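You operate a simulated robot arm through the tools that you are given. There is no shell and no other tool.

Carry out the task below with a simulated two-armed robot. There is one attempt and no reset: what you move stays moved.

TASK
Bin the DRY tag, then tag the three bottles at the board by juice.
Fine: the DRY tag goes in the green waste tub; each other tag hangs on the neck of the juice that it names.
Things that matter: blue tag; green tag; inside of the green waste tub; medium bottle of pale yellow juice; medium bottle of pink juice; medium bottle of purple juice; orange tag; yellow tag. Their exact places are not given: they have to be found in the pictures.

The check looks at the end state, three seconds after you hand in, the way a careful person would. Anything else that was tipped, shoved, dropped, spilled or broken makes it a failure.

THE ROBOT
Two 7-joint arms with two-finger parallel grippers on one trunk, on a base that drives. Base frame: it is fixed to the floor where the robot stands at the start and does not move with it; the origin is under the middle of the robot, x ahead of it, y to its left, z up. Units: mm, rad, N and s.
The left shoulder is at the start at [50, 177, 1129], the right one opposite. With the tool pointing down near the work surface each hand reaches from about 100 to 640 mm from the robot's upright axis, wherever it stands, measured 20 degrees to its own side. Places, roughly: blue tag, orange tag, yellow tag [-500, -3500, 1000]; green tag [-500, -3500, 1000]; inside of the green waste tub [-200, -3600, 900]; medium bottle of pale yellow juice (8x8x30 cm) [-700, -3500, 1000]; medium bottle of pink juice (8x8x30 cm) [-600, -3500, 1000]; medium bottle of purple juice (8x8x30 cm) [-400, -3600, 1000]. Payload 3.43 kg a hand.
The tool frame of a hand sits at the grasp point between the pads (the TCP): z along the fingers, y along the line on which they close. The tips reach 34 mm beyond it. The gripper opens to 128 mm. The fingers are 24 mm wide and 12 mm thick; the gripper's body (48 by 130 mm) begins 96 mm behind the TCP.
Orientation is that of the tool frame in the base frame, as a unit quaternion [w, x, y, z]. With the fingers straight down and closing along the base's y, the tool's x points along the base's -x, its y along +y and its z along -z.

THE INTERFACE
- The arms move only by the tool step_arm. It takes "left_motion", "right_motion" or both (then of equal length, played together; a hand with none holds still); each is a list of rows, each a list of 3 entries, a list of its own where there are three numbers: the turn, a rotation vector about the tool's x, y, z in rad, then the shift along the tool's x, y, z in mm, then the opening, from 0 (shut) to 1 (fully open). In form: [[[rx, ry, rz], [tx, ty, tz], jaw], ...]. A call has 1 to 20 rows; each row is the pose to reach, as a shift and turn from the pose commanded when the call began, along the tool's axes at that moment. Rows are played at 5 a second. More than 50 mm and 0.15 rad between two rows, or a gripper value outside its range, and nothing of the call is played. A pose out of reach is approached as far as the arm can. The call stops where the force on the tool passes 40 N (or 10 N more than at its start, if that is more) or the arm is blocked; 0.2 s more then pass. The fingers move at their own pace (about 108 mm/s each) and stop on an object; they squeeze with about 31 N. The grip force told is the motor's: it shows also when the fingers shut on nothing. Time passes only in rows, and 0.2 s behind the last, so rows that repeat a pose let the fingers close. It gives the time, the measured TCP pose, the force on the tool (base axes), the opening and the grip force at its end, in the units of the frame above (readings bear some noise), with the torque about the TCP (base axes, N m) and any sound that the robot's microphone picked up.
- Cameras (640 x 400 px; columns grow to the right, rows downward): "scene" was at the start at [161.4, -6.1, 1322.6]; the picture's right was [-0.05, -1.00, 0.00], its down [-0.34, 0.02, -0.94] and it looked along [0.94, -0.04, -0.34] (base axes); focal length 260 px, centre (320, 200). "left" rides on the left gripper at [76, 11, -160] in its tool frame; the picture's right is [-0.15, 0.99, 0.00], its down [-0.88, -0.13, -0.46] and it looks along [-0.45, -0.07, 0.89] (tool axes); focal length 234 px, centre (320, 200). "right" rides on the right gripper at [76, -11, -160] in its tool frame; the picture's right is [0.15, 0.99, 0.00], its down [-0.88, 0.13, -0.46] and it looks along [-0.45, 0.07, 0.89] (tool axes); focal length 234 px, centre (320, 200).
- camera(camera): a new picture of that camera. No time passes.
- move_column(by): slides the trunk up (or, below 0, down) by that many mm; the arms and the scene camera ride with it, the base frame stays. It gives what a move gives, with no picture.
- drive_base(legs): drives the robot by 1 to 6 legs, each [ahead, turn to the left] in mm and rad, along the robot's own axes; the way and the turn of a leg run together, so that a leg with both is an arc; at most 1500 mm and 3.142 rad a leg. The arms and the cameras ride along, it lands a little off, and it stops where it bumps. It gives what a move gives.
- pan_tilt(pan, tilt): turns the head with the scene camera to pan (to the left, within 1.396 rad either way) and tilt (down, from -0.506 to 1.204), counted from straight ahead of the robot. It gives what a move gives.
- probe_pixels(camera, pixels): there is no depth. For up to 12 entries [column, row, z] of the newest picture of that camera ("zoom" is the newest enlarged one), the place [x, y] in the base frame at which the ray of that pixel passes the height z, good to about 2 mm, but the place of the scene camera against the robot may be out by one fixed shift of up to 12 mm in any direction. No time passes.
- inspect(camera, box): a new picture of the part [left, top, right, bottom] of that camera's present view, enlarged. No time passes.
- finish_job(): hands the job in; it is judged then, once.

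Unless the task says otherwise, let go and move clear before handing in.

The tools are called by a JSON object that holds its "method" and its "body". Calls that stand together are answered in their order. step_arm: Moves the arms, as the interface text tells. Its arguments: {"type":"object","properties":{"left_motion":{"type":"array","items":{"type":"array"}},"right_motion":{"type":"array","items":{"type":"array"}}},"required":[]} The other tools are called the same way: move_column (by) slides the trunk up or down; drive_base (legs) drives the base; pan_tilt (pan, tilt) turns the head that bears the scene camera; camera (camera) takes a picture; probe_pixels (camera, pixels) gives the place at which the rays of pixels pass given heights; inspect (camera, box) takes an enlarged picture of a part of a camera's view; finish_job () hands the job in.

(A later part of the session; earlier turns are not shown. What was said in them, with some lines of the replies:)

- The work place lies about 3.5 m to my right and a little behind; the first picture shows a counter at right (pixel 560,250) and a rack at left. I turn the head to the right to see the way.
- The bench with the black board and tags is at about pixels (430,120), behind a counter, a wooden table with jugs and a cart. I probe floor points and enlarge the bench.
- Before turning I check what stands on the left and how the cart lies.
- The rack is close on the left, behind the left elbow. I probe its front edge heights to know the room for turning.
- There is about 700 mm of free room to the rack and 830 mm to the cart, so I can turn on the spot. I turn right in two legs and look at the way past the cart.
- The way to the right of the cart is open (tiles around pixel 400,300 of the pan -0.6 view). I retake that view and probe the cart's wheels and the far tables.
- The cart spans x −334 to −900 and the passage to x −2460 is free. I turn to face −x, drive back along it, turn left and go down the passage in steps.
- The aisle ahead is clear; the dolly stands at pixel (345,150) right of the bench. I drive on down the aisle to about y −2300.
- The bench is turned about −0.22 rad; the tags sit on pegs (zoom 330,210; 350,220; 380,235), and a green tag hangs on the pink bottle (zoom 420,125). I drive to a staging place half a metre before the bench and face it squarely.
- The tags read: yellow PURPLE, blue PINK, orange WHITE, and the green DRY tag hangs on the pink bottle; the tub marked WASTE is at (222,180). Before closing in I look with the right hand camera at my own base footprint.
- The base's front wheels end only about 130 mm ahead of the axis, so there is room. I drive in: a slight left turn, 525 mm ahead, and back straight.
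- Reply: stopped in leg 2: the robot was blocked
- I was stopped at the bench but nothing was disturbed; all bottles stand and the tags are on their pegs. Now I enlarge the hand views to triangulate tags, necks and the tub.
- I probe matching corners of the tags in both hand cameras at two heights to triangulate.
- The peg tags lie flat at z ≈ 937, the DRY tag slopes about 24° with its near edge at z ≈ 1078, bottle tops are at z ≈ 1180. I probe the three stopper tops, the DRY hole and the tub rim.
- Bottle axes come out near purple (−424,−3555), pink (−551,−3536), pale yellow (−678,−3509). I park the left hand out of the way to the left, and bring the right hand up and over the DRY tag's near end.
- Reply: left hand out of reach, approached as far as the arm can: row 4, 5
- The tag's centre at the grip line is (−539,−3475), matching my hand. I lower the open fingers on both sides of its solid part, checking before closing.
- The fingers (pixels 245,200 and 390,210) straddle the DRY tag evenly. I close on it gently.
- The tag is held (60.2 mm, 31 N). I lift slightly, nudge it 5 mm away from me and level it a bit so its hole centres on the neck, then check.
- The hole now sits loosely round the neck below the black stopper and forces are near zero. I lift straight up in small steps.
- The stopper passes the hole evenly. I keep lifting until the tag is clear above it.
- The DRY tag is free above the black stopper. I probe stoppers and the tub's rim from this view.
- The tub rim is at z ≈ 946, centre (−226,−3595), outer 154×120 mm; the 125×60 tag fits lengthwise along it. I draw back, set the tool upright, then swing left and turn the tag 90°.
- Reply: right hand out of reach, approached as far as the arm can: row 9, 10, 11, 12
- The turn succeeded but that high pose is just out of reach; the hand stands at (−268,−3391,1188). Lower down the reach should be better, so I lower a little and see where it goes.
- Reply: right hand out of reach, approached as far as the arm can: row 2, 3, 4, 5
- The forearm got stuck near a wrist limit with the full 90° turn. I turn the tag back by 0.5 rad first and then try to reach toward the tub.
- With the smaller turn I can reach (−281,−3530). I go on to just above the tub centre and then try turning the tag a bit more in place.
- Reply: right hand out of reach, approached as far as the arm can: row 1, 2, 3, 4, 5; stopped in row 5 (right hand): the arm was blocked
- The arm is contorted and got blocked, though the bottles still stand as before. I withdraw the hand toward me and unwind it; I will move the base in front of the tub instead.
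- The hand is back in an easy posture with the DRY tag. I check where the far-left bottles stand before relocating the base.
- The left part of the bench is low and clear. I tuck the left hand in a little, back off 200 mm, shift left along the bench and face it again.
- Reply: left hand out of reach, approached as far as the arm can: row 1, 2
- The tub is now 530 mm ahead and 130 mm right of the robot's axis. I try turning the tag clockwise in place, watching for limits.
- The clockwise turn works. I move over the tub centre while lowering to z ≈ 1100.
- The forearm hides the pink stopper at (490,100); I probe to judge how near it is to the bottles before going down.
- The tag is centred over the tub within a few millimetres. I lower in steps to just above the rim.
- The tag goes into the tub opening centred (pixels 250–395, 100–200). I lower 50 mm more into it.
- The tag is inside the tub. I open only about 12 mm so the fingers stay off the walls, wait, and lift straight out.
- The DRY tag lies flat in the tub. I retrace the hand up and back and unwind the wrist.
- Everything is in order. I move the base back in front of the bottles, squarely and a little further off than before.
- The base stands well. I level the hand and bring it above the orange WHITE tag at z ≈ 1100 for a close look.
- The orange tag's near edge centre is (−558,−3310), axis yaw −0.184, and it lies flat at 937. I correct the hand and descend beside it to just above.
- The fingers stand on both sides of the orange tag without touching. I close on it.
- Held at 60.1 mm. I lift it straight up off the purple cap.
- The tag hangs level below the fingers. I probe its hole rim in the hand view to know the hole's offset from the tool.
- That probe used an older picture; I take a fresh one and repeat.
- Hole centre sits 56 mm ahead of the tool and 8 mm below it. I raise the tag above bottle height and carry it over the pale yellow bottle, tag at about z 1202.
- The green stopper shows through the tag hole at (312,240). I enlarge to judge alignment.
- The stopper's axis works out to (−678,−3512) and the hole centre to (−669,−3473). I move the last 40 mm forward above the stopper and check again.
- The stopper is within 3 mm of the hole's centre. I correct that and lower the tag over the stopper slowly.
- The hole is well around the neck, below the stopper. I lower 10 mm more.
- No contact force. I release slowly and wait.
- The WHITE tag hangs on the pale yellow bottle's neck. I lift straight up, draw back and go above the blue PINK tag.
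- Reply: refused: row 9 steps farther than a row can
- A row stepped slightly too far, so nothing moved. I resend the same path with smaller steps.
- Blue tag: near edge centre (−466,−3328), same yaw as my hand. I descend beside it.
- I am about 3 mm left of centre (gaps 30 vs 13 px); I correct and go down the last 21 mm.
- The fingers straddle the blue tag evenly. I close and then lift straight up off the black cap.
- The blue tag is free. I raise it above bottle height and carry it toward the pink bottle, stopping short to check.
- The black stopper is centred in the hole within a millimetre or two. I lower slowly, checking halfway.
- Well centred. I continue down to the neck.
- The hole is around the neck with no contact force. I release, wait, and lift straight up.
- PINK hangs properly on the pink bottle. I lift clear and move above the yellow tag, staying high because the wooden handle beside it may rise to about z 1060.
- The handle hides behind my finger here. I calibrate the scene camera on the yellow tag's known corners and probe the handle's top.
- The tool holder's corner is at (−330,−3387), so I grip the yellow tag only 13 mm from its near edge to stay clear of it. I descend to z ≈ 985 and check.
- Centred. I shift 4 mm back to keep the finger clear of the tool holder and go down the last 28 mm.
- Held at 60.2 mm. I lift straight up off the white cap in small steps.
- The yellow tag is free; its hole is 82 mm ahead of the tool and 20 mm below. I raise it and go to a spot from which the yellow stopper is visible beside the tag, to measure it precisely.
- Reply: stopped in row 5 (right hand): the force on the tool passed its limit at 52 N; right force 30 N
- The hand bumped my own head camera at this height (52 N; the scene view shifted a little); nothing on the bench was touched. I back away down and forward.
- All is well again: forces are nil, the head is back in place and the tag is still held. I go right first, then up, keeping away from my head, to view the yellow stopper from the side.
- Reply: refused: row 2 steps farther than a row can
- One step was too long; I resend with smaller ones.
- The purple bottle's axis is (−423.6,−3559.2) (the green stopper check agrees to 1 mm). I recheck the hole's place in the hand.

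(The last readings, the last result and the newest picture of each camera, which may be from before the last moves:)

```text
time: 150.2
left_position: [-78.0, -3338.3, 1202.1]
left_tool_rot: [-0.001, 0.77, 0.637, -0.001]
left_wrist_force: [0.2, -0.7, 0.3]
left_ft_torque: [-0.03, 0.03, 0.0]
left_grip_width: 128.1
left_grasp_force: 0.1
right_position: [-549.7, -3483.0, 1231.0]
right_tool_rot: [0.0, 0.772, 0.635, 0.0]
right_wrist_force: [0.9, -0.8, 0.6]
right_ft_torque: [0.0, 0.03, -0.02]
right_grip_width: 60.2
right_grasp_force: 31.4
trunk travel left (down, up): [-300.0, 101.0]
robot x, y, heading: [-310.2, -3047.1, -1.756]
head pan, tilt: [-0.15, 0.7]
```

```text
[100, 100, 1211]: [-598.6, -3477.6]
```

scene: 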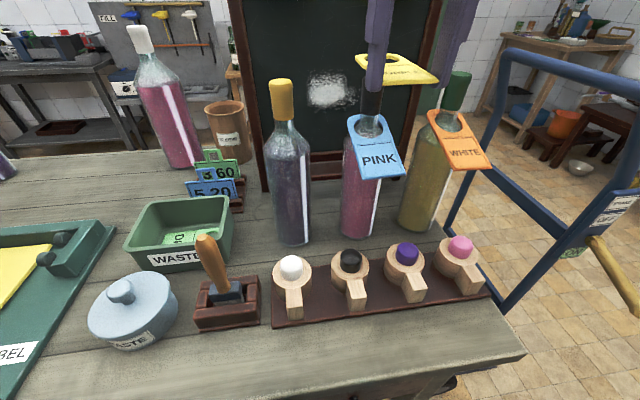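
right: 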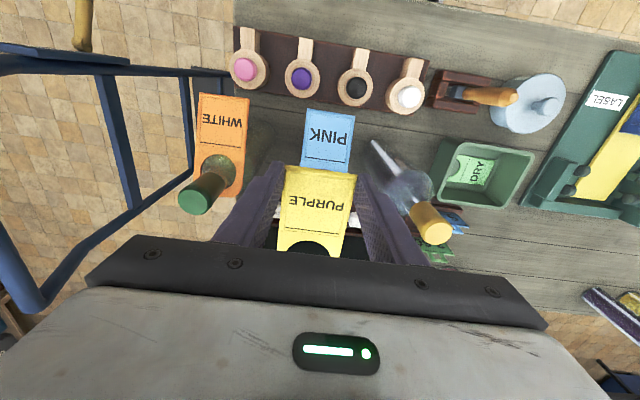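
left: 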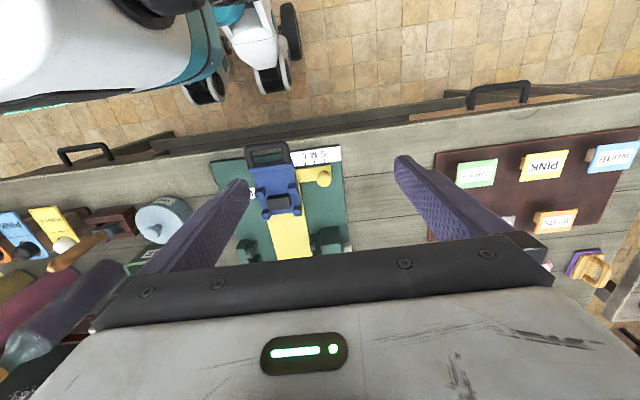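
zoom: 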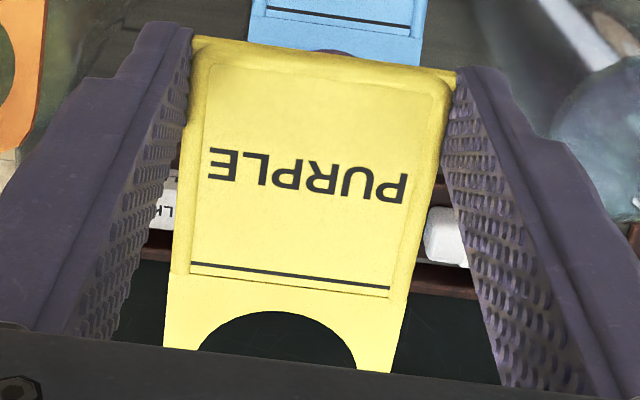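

{"method": "probe_pixels", "body": {"camera": "zoom", "pixels": [[193, 37, 1211], [455, 72, 1211], [190, 263, 1211], [391, 291, 1211], [164, 345, 1211], [391, 371, 1211], [277, 311, 1211], [198, 350, 1211], [357, 368, 1211]]}}

```text
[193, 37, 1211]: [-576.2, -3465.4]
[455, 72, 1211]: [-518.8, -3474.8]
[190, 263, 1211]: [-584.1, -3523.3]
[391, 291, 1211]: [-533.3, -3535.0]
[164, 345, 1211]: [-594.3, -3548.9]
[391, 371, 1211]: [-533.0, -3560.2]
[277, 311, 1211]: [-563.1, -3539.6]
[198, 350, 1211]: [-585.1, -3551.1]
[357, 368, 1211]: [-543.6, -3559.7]
```

{"method": "camera", "body": {"camera": "scene"}}

{"method": "inspect", "body": {"camera": "scene", "box": [320, 0, 500, 130]}}

```text
taken
```

scene: 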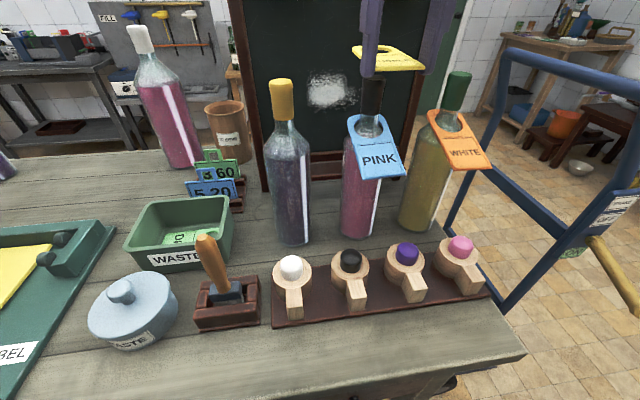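

```text
3.08 times, centred on (410, 65) of scene
```

zoom: 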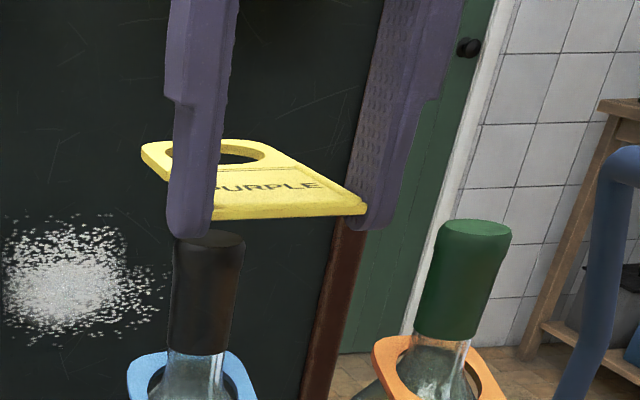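

The tag is flat in the grip. I carry it across above the stoppers to the purple bottle.

{"method": "step_arm", "body": {"right_motion": [[[0, 0, 0], [8, 35, 0], 0.4], [[0, 0, 0], [16, 70, 0], 0.4], [[0, 0, 0], [23, 105, 0], 0.4], [[0, 0, 0], [30, 139, 0], 0.4], [[0, 0, 0], [30, 139, 8], 0.4]]}}

{"method": "camera", "body": {"camera": "right"}}

{"method": "inspect", "body": {"camera": "right", "box": [260, 190, 380, 265]}}

{"method": "inspect", "body": {"camera": "scene", "box": [200, 20, 380, 150]}}

```text
time: 151.4
left_position: [-78.0, -3335.3, 1200.8]
left_tool_rot: [0.001, 0.771, 0.637, -0.001]
left_wrist_force: [0.2, -1.2, 0.3]
left_ft_torque: [-0.01, -0.01, 0.03]
left_grip_width: 128.0
left_grasp_force: 0.1
right_position: [-409.2, -3478.5, 1220.6]
right_tool_rot: [0.0, 0.772, 0.636, -0.001]
right_wrist_force: [0.0, 0.0, 0.0]
right_ft_torque: [-0.03, 0.0, 0.01]
right_grip_width: 60.1
right_grasp_force: 31.2
trunk travel left (down, up): [-300.0, 101.0]
robot x, y, heading: [-310.6, -3047.0, -1.762]
head pan, tilt: [-0.15, 0.7]
```

```text
taken
```

right: 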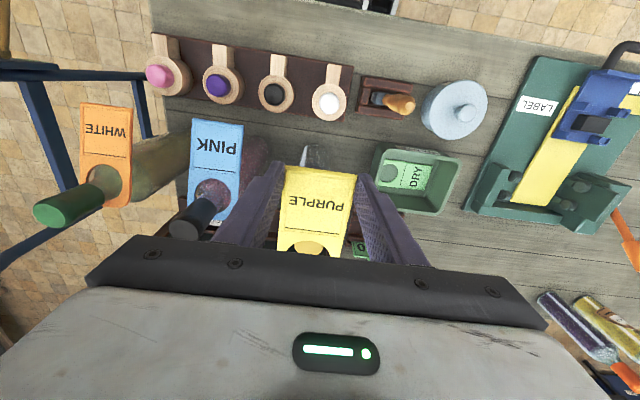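

```text
5.33 times, centred on (320, 228) of right
```

zoom: 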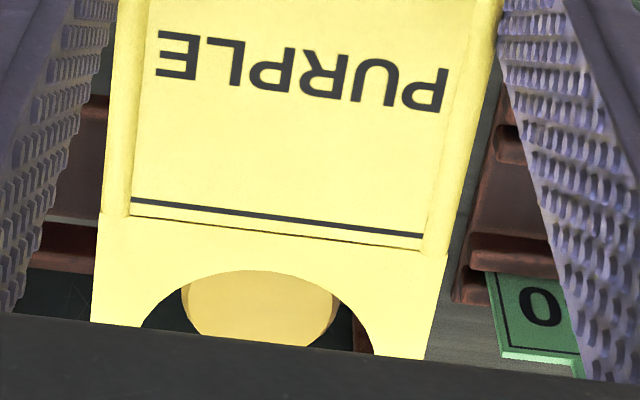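

```text
3.08 times, centred on (290, 85) of scene
```

zoom: 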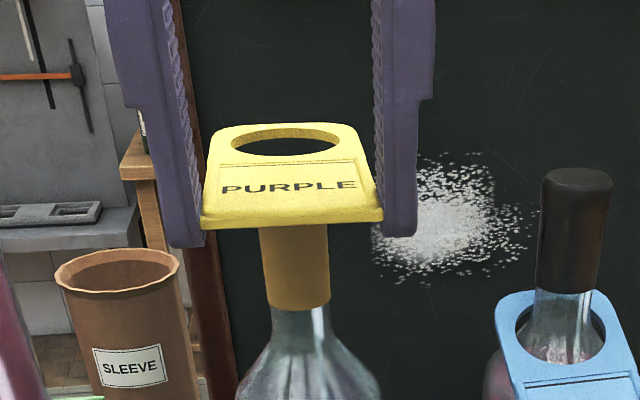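

{"method": "probe_pixels", "body": {"camera": "right", "pixels": [[309.3, 255.3, 1180], [294, 246, 1180], [323.3, 246, 1180], [307, 241.2, 1200.5], [286.2, 251.5, 1200.5], [329.8, 257, 1200.5]]}}

```text
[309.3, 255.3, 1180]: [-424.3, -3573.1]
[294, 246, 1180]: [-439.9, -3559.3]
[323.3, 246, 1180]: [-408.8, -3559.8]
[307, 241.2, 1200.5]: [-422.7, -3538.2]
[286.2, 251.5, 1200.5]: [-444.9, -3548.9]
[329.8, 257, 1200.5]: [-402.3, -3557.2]
```

The yellow stopper is centred in the hole within about 2 mm. I lower, checking partway.

{"method": "step_arm", "body": {"right_motion": [[[0, 0, 0], [0, 0, 10], 0.4], [[0, 0, 0], [0, 0, 18], 0.4], [[0, 0, 0], [0, 0, 26], 0.4], [[0, 0, 0], [0, 0, 34], 0.4]]}}

{"method": "inspect", "body": {"camera": "right", "box": [260, 190, 380, 265]}}

{"method": "inspect", "body": {"camera": "scene", "box": [200, 40, 380, 170]}}

```text
time: 152.4
left_position: [-78.7, -3336.1, 1201.6]
left_tool_rot: [0.001, 0.771, 0.636, 0.0]
left_wrist_force: [0.0, 0.0, 0.3]
left_ft_torque: [0.03, -0.02, 0.0]
left_grip_width: 128.0
left_grasp_force: 0.1
right_position: [-407.7, -3475.0, 1188.9]
right_tool_rot: [0.0, 0.771, 0.636, -0.001]
right_wrist_force: [-0.3, -1.3, 0.0]
right_ft_torque: [0.01, 0.03, -0.05]
right_grip_width: 60.1
right_grasp_force: 30.3
trunk travel left (down, up): [-300.0, 101.0]
robot x, y, heading: [-309.2, -3044.3, -1.758]
head pan, tilt: [-0.15, 0.7]
```

```text
5.33 times, centred on (320, 228) of right
```

zoom: 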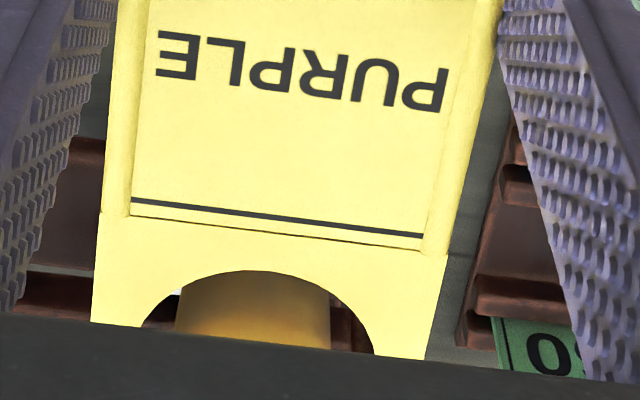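

```text
3.08 times, centred on (290, 105) of scene
```

zoom: 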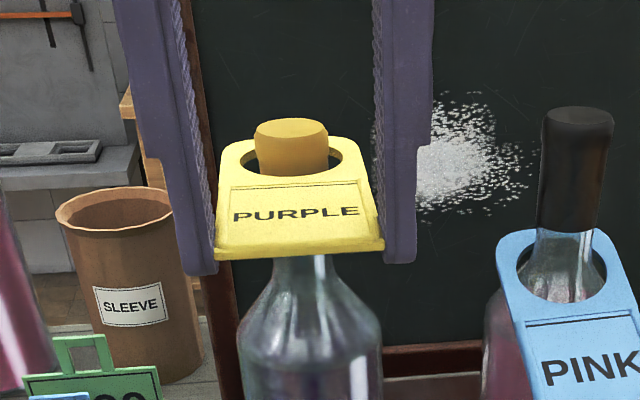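

I nudge 1.5 mm to the left to even out the side gaps and lower further.

{"method": "step_arm", "body": {"right_motion": [[[0, 0, 0], [0, 1.5, 4], 0.4], [[0, 0, 0], [0, 1.5, 12], 0.4], [[0, 0, 0], [0, 1.5, 20], 0.4], [[0, 0, 0], [0, 1.5, 28], 0.4]]}}

{"method": "inspect", "body": {"camera": "right", "box": [260, 190, 380, 265]}}

{"method": "inspect", "body": {"camera": "scene", "box": [200, 40, 380, 170]}}

```text
time: 153.4
left_position: [-78.2, -3335.3, 1201.2]
left_tool_rot: [0.0, 0.771, 0.637, 0.0]
left_wrist_force: [0.9, -0.4, 0.2]
left_ft_torque: [0.02, -0.01, -0.04]
left_grip_width: 127.8
left_grasp_force: 0.1
right_position: [-407.5, -3477.4, 1161.8]
right_tool_rot: [0.001, 0.772, 0.636, -0.001]
right_wrist_force: [0.0, 0.2, 0.6]
right_ft_torque: [0.05, -0.01, 0.0]
right_grip_width: 60.2
right_grasp_force: 31.0
trunk travel left (down, up): [-300.0, 101.0]
robot x, y, heading: [-314.4, -3047.4, -1.758]
head pan, tilt: [-0.15, 0.7]
```

```text
5.33 times, centred on (320, 228) of right
```

zoom: 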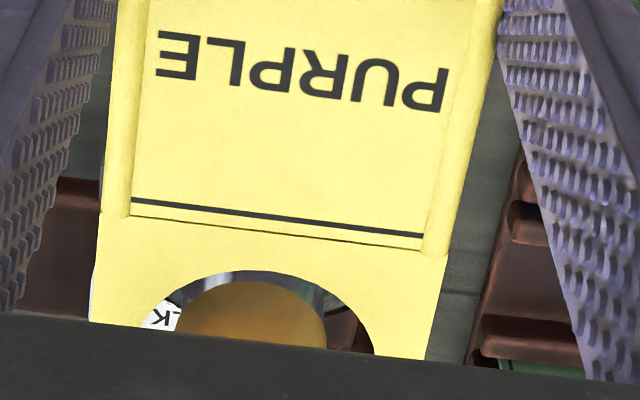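

```text
3.08 times, centred on (290, 105) of scene
```

zoom: 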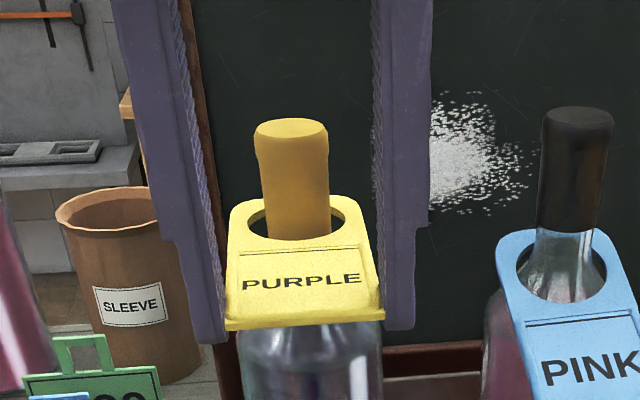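

{"method": "step_arm", "body": {"right_motion": [[[0, 0, 0], [0, 0, 8], 0.4], [[0, 0, 0], [0, 0, 16], 0.4], [[0, 0, 0], [0, 0, 22], 0.4]]}}

{"method": "inspect", "body": {"camera": "scene", "box": [200, 40, 380, 170]}}

{"method": "inspect", "body": {"camera": "right", "box": [260, 190, 380, 265]}}

```text
time: 154.2
left_position: [-78.2, -3335.8, 1201.9]
left_tool_rot: [-0.001, 0.772, 0.636, 0.0]
left_wrist_force: [-0.3, -0.7, 0.4]
left_ft_torque: [0.02, 0.01, -0.02]
left_grip_width: 127.7
left_grasp_force: 0.0
right_position: [-406.2, -3477.2, 1140.9]
right_tool_rot: [0.001, 0.771, 0.637, -0.001]
right_wrist_force: [0.3, 0.0, 0.5]
right_ft_torque: [-0.01, -0.03, 0.02]
right_grip_width: 59.9
right_grasp_force: 30.6
trunk travel left (down, up): [-300.0, 101.0]
robot x, y, heading: [-312.5, -3047.8, -1.763]
head pan, tilt: [-0.15, 0.7]
```

```text
3.08 times, centred on (290, 105) of scene
```

zoom: 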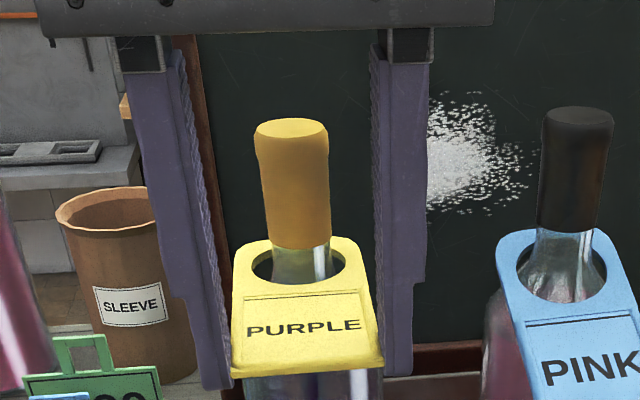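

```text
5.33 times, centred on (320, 228) of right
```

zoom: 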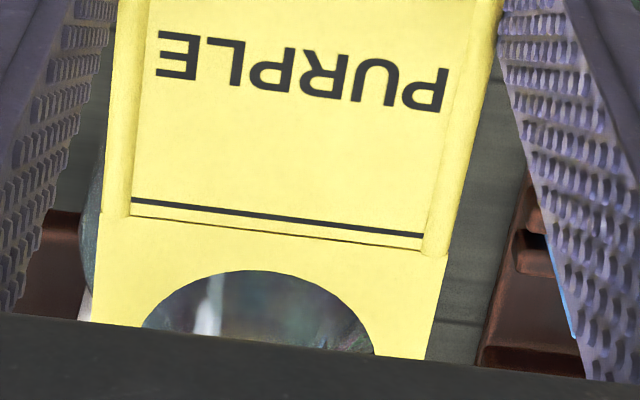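

The tag surrounds the neck below the stopper with no force. I release, wait, and look.

{"method": "step_arm", "body": {"right_motion": [[[0, 0, 0], [0, 0, 0], 0.5], [[0, 0, 0], [0, 0, 0], 0.55], [[0, 0, 0], [0, 0, 0], 0.6], [[0, 0, 0], [0, 0, 0], 0.62], [[0, 0, 0], [0, 0, 0], 0.62]]}}

{"method": "inspect", "body": {"camera": "scene", "box": [200, 40, 380, 170]}}

{"method": "camera", "body": {"camera": "right"}}

```text
time: 155.4
left_position: [-77.5, -3336.7, 1203.4]
left_tool_rot: [0.0, 0.771, 0.637, 0.0]
left_wrist_force: [0.9, -0.1, 0.3]
left_ft_torque: [0.01, 0.02, 0.04]
left_grip_width: 128.1
left_grasp_force: 0.1
right_position: [-406.4, -3478.3, 1140.2]
right_tool_rot: [0.0, 0.772, 0.636, -0.001]
right_wrist_force: [0.6, 0.0, -0.8]
right_ft_torque: [-0.02, 0.0, -0.05]
right_grip_width: 79.5
right_grasp_force: 0.0
trunk travel left (down, up): [-300.0, 101.0]
robot x, y, heading: [-314.3, -3046.7, -1.76]
head pan, tilt: [-0.15, 0.7]
```

```text
3.08 times, centred on (290, 105) of scene
```

zoom: 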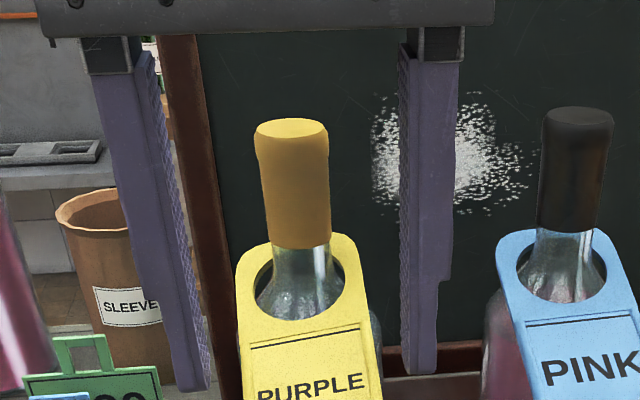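

```text
taken
```

right: 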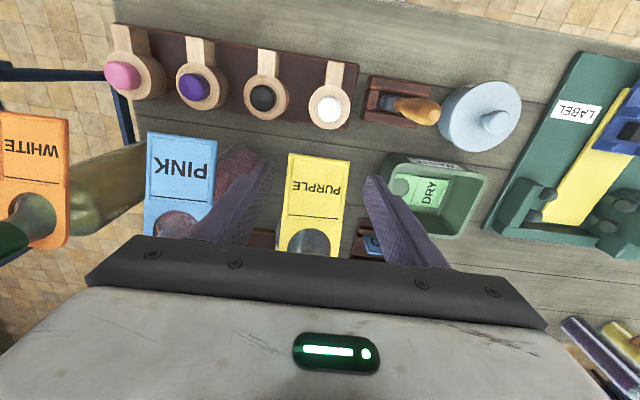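

All three tags hang on their bottles. I lift straight up, then move the hand back to a clear place, keeping away from my head.

{"method": "step_arm", "body": {"right_motion": [[[0, 0, 0], [0, 0, -20], 0.62], [[0, 0, 0], [0, 0, -45], 0.62], [[0, 0, 0], [0, 0, -70], 0.62], [[0, 0, 0], [0, 0, -90], 0.62], [[0, 0, 0], [8, -35, -92], 0.62], [[0, 0, 0], [20, -72, -92], 0.62], [[0, 0, 0], [40, -100, -92], 0.62], [[0, 0, 0], [65, -115, -92], 0.62]]}}

{"method": "camera", "body": {"camera": "scene"}}

{"method": "camera", "body": {"camera": "right"}}

{"method": "inspect", "body": {"camera": "scene", "box": [100, 60, 500, 320]}}

```text
time: 157.2
left_position: [-77.4, -3335.1, 1201.9]
left_tool_rot: [0.001, 0.771, 0.636, 0.0]
left_wrist_force: [0.3, 0.2, -0.5]
left_ft_torque: [-0.01, -0.01, -0.01]
left_grip_width: 128.0
left_grasp_force: 0.0
right_position: [-507.2, -3390.2, 1233.0]
right_tool_rot: [0.001, 0.771, 0.637, -0.001]
right_wrist_force: [0.1, 0.3, -0.7]
right_ft_torque: [-0.02, 0.0, 0.0]
right_grip_width: 79.2
right_grasp_force: 0.1
trunk travel left (down, up): [-300.0, 101.0]
robot x, y, heading: [-313.8, -3049.6, -1.762]
head pan, tilt: [-0.15, 0.7]
```

```text
taken
```

scene: 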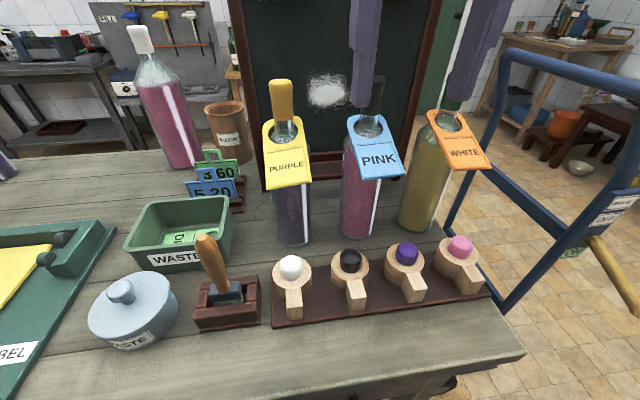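

```text
taken
```

right: 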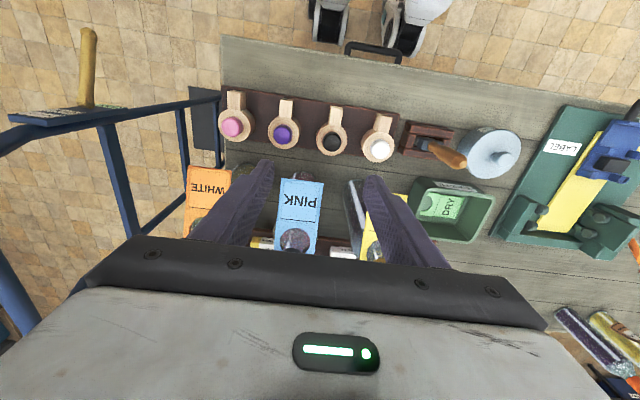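

```text
1.54 times, centred on (300, 190) of scene
```

zoom: 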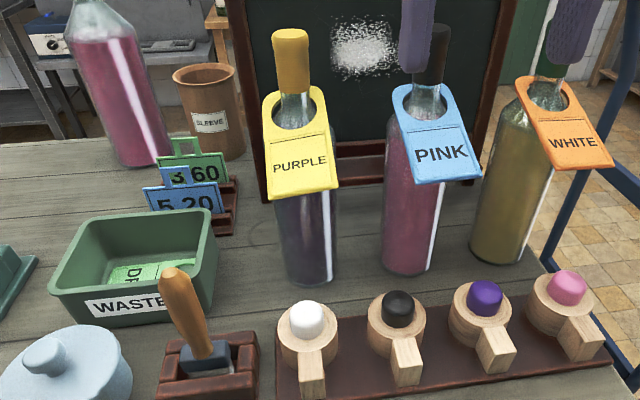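

The final pictures show PURPLE, PINK and WHITE on the purple, pink and pale yellow necks. DRY lies flat in the WASTE tub, and nothing else has moved. Both hands are empty and clear, so I hand in.

{"method": "finish_job", "body": {}}

```text
The job is handed in.
```

The job is done and handed in. The green DRY tag lies flat in the WASTE tub. The yellow PURPLE tag hangs on the purple bottle, the blue PINK tag on the pink bottle, and the orange WHITE tag on the pale yellow bottle.

The last pictures before hand-in showed all three tags on the necks, every bottle standing and both hands empty and clear. I have not seen the judge's result.

There were two contacts along the way:
- **Bench:** the base was blocked against the bench while I drove up the first time. Nothing on it moved.
- **Head:** with the yellow tag in hand, the right hand bumped the robot's own head camera at about 52 N. It eased off at once, and the head settled back into place. No item on the bench was touched.
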